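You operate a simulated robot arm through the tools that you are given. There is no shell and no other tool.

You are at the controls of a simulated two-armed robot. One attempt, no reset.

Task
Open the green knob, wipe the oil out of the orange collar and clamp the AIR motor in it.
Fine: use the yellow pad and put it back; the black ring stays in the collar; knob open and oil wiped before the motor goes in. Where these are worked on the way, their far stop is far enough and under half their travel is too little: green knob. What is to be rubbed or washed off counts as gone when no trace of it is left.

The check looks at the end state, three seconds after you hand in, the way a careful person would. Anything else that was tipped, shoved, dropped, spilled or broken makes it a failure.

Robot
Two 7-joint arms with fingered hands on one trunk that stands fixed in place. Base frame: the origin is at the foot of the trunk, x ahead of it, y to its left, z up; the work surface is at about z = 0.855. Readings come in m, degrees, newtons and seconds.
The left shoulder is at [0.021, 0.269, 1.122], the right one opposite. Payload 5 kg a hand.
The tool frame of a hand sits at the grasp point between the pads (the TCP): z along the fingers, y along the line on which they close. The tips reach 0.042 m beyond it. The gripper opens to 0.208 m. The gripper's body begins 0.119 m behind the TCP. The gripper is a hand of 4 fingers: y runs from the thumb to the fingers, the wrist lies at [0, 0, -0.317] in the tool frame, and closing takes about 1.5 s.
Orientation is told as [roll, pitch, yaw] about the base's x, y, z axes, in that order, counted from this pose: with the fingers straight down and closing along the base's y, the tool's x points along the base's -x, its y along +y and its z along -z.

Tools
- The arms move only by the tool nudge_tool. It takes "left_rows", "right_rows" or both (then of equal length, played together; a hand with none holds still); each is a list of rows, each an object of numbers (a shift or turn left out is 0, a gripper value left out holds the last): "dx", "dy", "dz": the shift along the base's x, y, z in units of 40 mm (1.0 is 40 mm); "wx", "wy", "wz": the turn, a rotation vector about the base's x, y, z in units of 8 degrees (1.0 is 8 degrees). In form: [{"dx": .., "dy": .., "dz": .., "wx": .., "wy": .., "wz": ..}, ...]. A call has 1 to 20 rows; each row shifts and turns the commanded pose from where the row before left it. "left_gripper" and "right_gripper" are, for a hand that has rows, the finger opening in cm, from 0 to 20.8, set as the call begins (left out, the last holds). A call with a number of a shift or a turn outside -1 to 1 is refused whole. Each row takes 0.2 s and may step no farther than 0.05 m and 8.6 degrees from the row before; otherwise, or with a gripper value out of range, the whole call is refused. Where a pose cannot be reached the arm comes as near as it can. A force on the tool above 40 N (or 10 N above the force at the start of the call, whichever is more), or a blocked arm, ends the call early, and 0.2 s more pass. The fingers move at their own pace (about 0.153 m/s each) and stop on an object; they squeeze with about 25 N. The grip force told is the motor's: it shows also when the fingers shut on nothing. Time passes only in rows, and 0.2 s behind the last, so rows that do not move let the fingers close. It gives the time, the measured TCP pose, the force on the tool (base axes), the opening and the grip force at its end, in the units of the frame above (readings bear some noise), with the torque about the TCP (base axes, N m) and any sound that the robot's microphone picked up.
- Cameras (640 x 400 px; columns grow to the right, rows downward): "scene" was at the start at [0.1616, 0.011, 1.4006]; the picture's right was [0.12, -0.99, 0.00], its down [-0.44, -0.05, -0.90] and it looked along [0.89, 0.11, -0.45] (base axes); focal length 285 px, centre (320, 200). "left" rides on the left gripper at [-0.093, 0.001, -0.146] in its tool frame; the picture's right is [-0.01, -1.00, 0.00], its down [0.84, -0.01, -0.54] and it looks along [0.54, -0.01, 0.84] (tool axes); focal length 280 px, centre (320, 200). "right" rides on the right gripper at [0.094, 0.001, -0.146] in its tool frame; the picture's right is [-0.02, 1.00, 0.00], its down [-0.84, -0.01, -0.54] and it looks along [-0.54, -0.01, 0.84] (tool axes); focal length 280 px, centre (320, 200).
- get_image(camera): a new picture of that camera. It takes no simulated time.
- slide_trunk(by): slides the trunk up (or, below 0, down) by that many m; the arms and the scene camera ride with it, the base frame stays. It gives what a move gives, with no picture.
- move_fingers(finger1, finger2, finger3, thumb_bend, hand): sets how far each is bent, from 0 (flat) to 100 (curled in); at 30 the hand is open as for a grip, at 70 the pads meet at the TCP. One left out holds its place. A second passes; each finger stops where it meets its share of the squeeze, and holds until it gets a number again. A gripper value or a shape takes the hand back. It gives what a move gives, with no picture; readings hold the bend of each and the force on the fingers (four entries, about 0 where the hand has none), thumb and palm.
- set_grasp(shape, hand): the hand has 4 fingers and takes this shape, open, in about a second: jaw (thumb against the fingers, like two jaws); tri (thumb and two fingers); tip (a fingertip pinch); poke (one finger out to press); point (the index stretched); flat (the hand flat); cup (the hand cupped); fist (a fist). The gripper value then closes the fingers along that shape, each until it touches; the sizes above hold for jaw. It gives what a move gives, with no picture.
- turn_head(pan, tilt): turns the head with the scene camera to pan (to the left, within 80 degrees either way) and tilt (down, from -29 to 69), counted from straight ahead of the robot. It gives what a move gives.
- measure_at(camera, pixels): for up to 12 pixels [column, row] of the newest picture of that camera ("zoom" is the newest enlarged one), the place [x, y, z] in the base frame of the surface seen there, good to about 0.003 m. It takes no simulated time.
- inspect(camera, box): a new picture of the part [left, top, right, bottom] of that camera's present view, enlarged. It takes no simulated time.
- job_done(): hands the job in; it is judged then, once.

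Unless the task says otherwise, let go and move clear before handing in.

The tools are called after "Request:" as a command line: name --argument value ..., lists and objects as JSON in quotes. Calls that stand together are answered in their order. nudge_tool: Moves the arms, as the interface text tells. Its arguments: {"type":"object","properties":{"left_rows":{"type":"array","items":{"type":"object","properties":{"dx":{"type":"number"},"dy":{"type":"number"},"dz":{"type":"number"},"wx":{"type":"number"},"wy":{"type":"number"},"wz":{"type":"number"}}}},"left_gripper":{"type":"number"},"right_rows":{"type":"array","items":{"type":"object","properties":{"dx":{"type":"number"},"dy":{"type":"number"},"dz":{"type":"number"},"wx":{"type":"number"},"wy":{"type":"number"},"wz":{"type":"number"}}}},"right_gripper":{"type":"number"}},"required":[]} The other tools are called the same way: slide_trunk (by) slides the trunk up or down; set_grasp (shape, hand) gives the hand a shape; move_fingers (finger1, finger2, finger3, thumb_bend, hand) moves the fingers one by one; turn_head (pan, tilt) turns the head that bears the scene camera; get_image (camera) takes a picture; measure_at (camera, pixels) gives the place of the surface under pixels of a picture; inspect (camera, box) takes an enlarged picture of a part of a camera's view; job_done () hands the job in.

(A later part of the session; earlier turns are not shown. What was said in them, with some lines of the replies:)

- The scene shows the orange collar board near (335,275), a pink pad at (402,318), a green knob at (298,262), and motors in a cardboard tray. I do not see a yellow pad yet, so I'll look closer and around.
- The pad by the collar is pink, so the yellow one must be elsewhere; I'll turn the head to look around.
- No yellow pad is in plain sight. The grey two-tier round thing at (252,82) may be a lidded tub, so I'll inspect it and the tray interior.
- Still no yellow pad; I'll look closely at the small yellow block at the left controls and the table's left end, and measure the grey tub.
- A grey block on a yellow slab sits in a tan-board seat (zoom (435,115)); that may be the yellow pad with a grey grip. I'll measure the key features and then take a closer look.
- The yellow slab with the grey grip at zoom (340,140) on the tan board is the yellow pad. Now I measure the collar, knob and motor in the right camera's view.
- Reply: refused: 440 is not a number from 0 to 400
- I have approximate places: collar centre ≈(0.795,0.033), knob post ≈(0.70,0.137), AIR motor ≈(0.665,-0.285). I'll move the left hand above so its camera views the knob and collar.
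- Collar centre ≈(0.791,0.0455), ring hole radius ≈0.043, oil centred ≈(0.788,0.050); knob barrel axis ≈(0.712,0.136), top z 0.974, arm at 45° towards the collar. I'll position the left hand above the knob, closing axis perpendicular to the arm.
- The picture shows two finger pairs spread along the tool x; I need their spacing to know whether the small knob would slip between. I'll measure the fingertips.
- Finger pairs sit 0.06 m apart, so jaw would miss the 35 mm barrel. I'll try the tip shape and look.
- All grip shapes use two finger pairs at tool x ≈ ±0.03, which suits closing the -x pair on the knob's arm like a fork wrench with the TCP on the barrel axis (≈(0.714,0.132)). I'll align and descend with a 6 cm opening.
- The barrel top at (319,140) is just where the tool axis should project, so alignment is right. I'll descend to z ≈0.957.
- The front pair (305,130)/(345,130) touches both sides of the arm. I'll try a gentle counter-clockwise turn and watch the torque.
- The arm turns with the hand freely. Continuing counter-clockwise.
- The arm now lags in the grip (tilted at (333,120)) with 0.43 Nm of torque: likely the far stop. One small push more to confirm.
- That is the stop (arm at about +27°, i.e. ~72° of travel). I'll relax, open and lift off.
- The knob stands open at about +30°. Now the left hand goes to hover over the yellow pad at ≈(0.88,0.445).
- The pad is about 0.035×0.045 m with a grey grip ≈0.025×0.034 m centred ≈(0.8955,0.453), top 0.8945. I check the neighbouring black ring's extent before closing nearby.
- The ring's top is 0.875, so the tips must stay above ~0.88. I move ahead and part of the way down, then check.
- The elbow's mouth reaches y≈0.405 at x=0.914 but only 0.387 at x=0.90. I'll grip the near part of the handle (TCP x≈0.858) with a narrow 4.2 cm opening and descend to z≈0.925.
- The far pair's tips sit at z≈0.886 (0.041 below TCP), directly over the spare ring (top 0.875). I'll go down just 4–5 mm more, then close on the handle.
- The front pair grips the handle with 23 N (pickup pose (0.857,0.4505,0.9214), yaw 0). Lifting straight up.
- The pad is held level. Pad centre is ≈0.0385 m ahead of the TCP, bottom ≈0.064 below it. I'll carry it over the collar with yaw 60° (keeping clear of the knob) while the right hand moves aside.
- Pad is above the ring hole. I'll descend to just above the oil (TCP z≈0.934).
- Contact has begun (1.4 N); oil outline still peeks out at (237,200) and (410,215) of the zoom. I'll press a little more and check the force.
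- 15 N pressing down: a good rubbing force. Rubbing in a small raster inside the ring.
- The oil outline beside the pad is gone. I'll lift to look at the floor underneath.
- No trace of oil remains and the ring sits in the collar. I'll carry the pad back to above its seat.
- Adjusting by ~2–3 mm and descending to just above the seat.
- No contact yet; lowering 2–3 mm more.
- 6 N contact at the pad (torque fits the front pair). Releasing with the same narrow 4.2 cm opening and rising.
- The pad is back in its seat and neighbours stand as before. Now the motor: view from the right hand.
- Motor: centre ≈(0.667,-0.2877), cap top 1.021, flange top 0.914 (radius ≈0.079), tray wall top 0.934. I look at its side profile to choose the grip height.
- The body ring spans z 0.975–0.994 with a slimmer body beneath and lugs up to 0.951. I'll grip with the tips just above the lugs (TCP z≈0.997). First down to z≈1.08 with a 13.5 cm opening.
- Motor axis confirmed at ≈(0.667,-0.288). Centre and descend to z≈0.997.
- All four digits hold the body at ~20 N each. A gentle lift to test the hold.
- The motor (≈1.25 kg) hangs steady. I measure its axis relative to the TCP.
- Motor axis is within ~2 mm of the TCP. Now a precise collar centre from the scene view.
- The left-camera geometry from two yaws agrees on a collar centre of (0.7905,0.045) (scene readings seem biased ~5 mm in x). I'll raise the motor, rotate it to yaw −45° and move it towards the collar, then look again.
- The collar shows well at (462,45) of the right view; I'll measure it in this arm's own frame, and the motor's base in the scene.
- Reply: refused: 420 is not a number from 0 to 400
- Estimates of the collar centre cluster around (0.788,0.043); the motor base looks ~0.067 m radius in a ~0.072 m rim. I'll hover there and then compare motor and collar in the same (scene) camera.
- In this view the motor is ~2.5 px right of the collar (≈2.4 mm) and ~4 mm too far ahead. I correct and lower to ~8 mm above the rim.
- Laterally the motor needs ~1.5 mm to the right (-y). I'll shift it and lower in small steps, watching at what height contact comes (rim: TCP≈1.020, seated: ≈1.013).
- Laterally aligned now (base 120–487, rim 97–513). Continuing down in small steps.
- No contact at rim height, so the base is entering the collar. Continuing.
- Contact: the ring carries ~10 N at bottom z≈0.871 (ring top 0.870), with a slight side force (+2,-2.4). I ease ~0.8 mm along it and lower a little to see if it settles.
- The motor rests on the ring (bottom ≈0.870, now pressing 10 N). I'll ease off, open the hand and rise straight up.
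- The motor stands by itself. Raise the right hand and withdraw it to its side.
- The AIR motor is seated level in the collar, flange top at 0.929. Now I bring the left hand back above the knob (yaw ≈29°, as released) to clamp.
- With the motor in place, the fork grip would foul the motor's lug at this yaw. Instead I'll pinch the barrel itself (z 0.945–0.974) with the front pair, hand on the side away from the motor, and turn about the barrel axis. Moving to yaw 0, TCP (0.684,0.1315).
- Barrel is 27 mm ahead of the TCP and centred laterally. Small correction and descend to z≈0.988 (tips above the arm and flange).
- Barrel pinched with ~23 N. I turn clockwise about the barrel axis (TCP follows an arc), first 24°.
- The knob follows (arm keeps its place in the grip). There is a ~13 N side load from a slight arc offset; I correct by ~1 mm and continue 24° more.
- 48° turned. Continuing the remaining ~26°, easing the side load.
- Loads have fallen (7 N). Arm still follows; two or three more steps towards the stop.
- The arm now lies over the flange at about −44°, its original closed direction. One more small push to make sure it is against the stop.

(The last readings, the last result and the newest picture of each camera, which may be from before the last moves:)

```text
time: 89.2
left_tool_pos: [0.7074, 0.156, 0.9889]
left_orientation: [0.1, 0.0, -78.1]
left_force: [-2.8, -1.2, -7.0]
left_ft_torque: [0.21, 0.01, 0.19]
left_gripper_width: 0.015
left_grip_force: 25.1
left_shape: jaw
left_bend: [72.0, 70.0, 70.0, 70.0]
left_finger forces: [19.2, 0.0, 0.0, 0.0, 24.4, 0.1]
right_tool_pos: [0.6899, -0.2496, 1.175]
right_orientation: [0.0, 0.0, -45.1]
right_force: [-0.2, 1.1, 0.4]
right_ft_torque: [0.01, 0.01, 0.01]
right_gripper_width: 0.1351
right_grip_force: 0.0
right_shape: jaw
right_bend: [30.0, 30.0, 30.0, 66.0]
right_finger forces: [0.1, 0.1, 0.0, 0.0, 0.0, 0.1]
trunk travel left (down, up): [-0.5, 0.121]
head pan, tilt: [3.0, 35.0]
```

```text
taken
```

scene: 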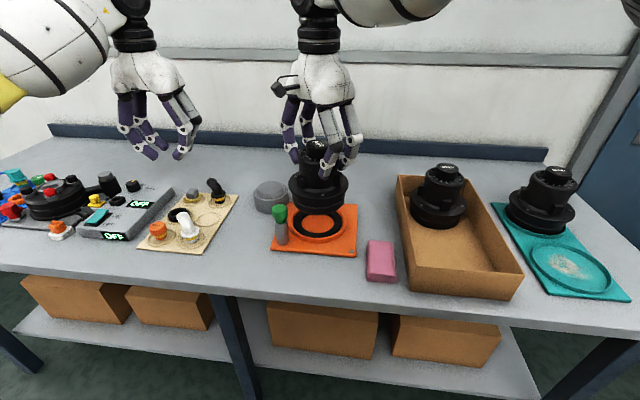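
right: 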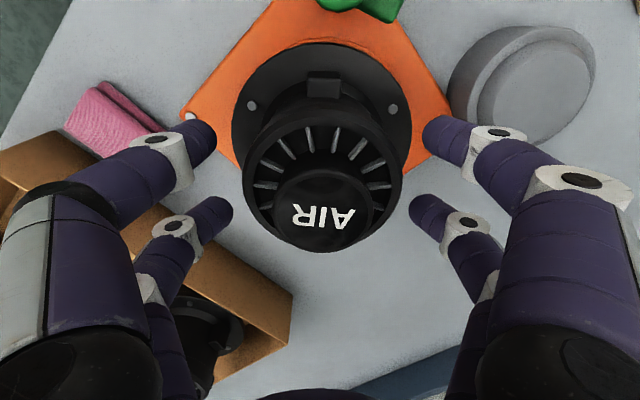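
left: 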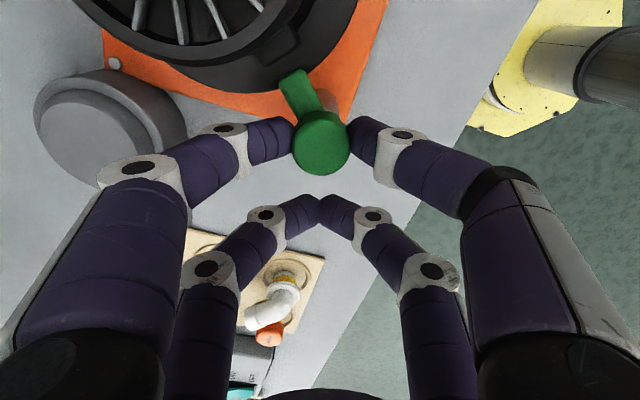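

The arm slipped slightly in the grip, so the stop is reached: clamped. I relax, release and lift straight up.

Request:
nudge_tool --left_rows '[{"wz": 0.2}, {}]'

Request:
nudge_tool --left_rows '[{}, {}, {}]' --left_gripper 6.5

Request:
nudge_tool --left_rows '[{"dz": 0.4}, {"dz": 0.8}, {"dz": 0.9}, {"dz": 0.9}, {"dz": 0.9}, {"dz": 0.5}, {}]'

Request:
get_image --camera "left"

Request:
inspect --camera "scene" --box '[245, 140, 375, 260]'

```text
time: 89.8
left_tool_pos: [0.7073, 0.157, 0.9893]
left_orientation: [-0.2, 0.0, -76.5]
left_force: [-1.9, -2.7, -9.6]
left_ft_torque: [0.16, 0.07, -0.05]
left_gripper_width: 0.0153
left_grip_force: 25.0
left_shape: jaw
left_bend: [72.0, 70.0, 70.0, 70.0]
left_finger forces: [19.6, 0.0, 0.1, 0.1, 24.3, 0.0]
right_tool_pos: [0.6908, -0.2492, 1.1743]
right_orientation: [0.0, 0.0, -45.2]
right_force: [-0.1, 0.4, -0.4]
right_ft_torque: [-0.02, -0.02, 0.02]
right_gripper_width: 0.135
right_grip_force: 0.2
right_shape: jaw
right_bend: [30.0, 30.0, 30.0, 66.0]
right_finger forces: [0.0, 0.1, 0.0, 0.0, 0.0, 0.1]
trunk travel left (down, up): [-0.5, 0.121]
head pan, tilt: [3.0, 35.0]
```

```text
time: 90.6
left_tool_pos: [0.708, 0.1583, 0.9899]
left_orientation: [-0.1, 0.0, -76.5]
left_force: [0.5, -1.0, 0.8]
left_ft_torque: [0.02, -0.04, -0.01]
left_gripper_width: 0.0646
left_grip_force: 0.0
left_shape: jaw
left_bend: [74.0, 73.0, 73.0, 70.0]
left_finger forces: [0.1, 0.0, 0.1, 0.0, 0.0, 0.1]
right_tool_pos: [0.6895, -0.2489, 1.1744]
right_orientation: [-0.1, 0.0, -45.1]
right_force: [-0.4, 0.3, 0.3]
right_ft_torque: [-0.01, -0.02, 0.0]
right_gripper_width: 0.1348
right_grip_force: 0.1
right_shape: jaw
right_bend: [30.0, 30.0, 30.0, 66.0]
right_finger forces: [0.0, 0.1, 0.0, 0.0, 0.0, 0.1]
trunk travel left (down, up): [-0.5, 0.121]
head pan, tilt: [3.0, 35.0]
```

```text
time: 92.2
left_tool_pos: [0.7084, 0.1574, 1.1639]
left_orientation: [-0.1, 0.1, -76.4]
left_force: [-0.4, 0.6, 0.3]
left_ft_torque: [0.0, 0.03, -0.01]
left_gripper_width: 0.0644
left_grip_force: 0.0
left_shape: jaw
left_bend: [74.0, 73.0, 73.0, 70.0]
left_finger forces: [0.0, 0.1, 0.0, 0.0, 0.0, 0.1]
right_tool_pos: [0.691, -0.2487, 1.1749]
right_orientation: [0.1, 0.0, -45.1]
right_force: [0.1, 0.1, -0.7]
right_ft_torque: [0.0, 0.0, -0.03]
right_gripper_width: 0.1347
right_grip_force: 0.0
right_shape: jaw
right_bend: [30.0, 30.0, 30.0, 66.0]
right_finger forces: [0.0, 0.1, 0.0, 0.0, 0.0, 0.0]
trunk travel left (down, up): [-0.5, 0.121]
head pan, tilt: [3.0, 35.0]
```

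```text
taken
```

left: 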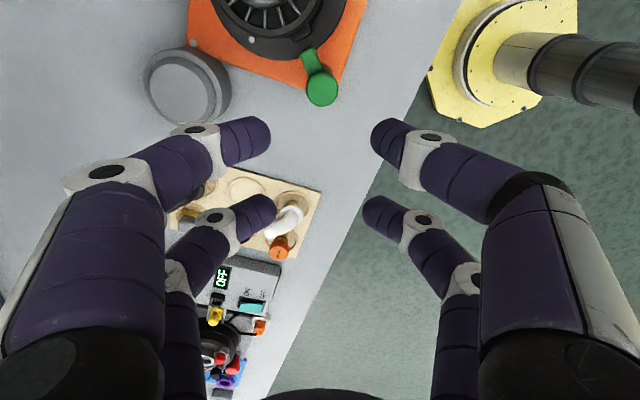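

```text
3.33 times, centred on (310, 200) of scene
```

zoom: 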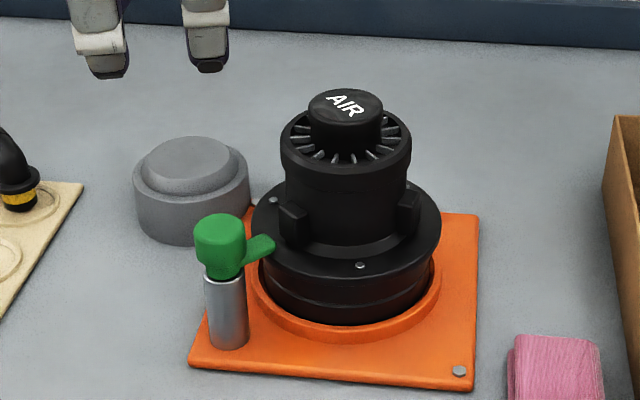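

The clamp arm lies over the flange again. I withdraw the left hand and take a final look at everything.

Request:
nudge_tool --left_rows '[{"dx": -0.2, "dy": 0.6, "dz": 0.4, "wz": 0.8}, {"dx": -0.2, "dy": 0.6, "dz": 0.4, "wz": 0.8}, {"dx": -0.2, "dy": 0.6, "dz": 0.4, "wz": 0.8}, {"dx": -0.2, "dy": 0.6, "dz": 0.3, "wz": 0.8}, {"dx": -0.2, "dy": 0.6, "dz": 0.3, "wz": 0.8}, {"dx": -0.2, "dy": 0.3, "wz": 0.8}, {}]' --right_rows '[{"dz": 0.4, "wz": 0.8}, {"dz": 0.4, "wz": 0.8}, {"dz": 0.4, "wz": 0.8}, {"dz": 0.4, "wz": 0.8}, {"dz": 0.4, "wz": 0.8}, {"dz": 0.4, "wz": 0.8}, {}]'

Request:
turn_head --pan 5 --tilt 40

Request:
get_image --camera "scene"

Request:
inspect --camera "scene" --box '[255, 120, 365, 230]'

Request:
inspect --camera "scene" --box '[100, 120, 270, 230]'

Request:
get_image --camera "left"

```text
time: 93.8
left_tool_pos: [0.6602, 0.2892, 1.2369]
left_orientation: [0.0, -0.1, -38.1]
left_force: [-0.2, -0.6, 0.7]
left_ft_torque: [0.03, 0.01, 0.0]
left_gripper_width: 0.0646
left_grip_force: 0.2
left_shape: jaw
left_bend: [74.0, 73.0, 73.0, 70.0]
left_finger forces: [0.1, 0.0, 0.1, 0.1, 0.0, 0.0]
right_tool_pos: [0.6895, -0.2461, 1.27]
right_orientation: [0.0, 0.0, -6.7]
right_force: [-0.3, 0.0, 0.0]
right_ft_torque: [0.03, -0.02, -0.01]
right_gripper_width: 0.1349
right_grip_force: 0.0
right_shape: jaw
right_bend: [30.0, 30.0, 30.0, 66.0]
right_finger forces: [0.0, 0.1, 0.1, 0.0, 0.0, 0.1]
trunk travel left (down, up): [-0.5, 0.121]
head pan, tilt: [3.0, 35.0]
```

```text
time: 94.4
left_tool_pos: [0.6616, 0.2905, 1.2366]
left_orientation: [0.0, 0.1, -38.1]
left_force: [-0.1, -0.7, -0.3]
left_ft_torque: [0.04, 0.01, 0.03]
left_gripper_width: 0.0643
left_grip_force: 0.0
left_shape: jaw
left_bend: [74.0, 73.0, 73.0, 70.0]
left_finger forces: [0.0, 0.0, 0.0, 0.0, 0.0, 0.0]
right_tool_pos: [0.6894, -0.2464, 1.2702]
right_orientation: [-0.1, 0.0, -6.7]
right_force: [0.8, -0.7, 0.4]
right_ft_torque: [0.0, -0.02, -0.02]
right_gripper_width: 0.1349
right_grip_force: 0.0
right_shape: jaw
right_bend: [30.0, 30.0, 30.0, 66.0]
right_finger forces: [0.1, 0.1, 0.0, 0.0, 0.0, 0.0]
trunk travel left (down, up): [-0.5, 0.121]
head pan, tilt: [5.0, 40.0]
```

```text
taken
```

scene: 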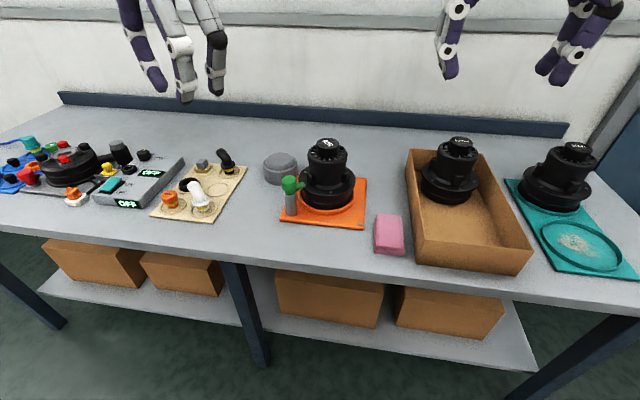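

```text
3.64 times, centred on (310, 175) of scene
```

zoom: 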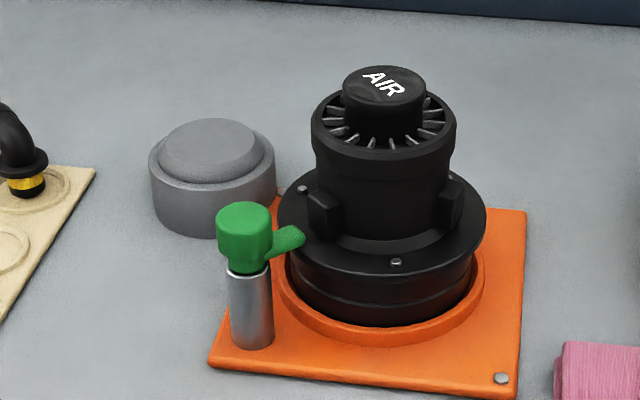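

```text
3.64 times, centred on (185, 175) of scene
```

zoom: 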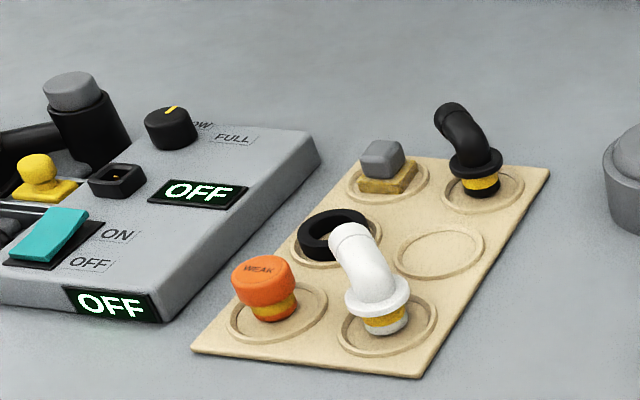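

```text
taken
```

left: 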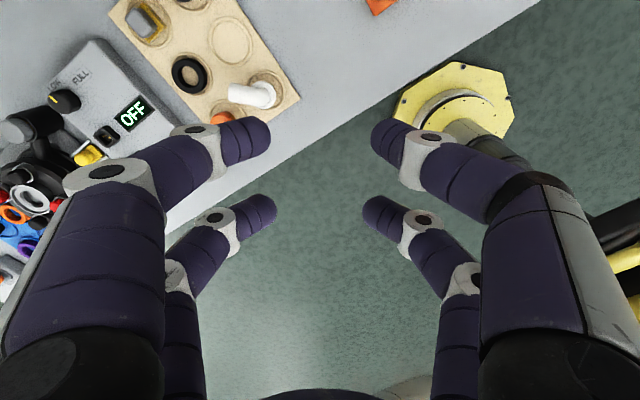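

Request:
inspect --camera "scene" --box '[275, 165, 335, 220]'

Request:
measure_at --camera "zoom" --pixels '[[270, 130], [250, 140], [220, 150], [300, 130], [200, 100], [350, 170], [300, 200], [450, 250]]'

Request:
inspect --camera "right" --box '[400, 20, 640, 200]'

```text
7.27 times, centred on (305, 192) of scene
```

zoom: 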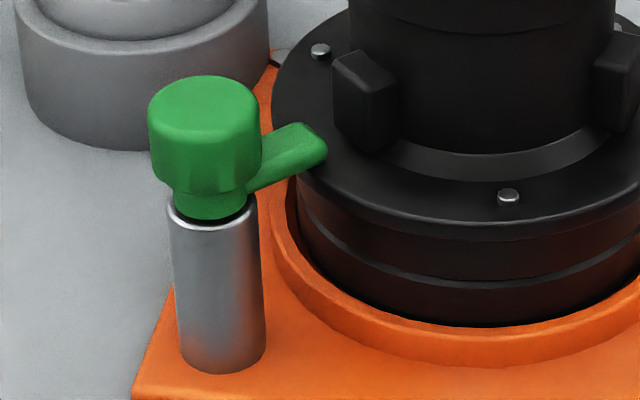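

```text
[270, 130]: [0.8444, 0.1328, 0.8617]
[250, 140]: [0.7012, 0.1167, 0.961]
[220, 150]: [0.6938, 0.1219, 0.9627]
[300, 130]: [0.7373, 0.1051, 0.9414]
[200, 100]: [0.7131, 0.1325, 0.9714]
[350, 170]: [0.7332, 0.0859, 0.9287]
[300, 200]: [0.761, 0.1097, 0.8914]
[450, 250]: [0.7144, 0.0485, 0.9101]
```

```text
2.22 times, centred on (520, 110) of right
```

zoom: 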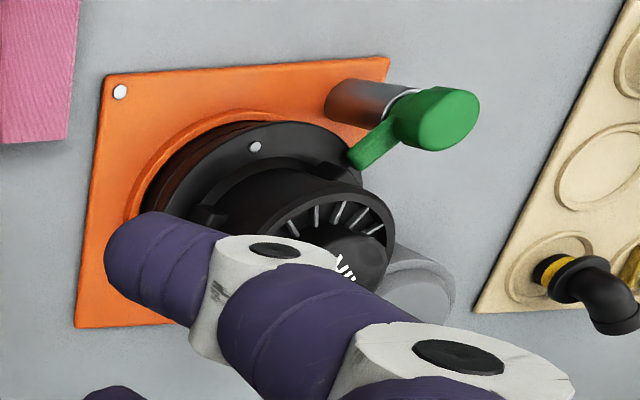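

The arm sits over the flange edge ((310,150) in the zoom) and the AIR motor is level in the collar. The pad is back in its seat, nothing else has moved, and both hands are clear. Handing in.

Request:
job_done

```text
The job is handed in.
```

I opened the green knob, wiped the oil out of the orange collar and clamped the AIR motor in it. I've handed the job in; the check hasn't reported a result yet.

- **Knob:** I turned it open to its far stop, about 72°. After the motor was in, I turned it back to its closed stop, and its arm now lies over the edge of the motor's flange.
- **Oil:** I rubbed it off with the yellow pad (the small one with the grey grip on the tan board). In close-up no trace was left before the motor went in.
- **Pad:** It is back in its own seat, and the parts around it look unmoved.
- **Motor:** It sits level in the collar, resting on the black ring. I saw the ring in place just before the motor covered it.

The final pictures show nothing else tipped or moved. Both hands are empty and clear of the work.
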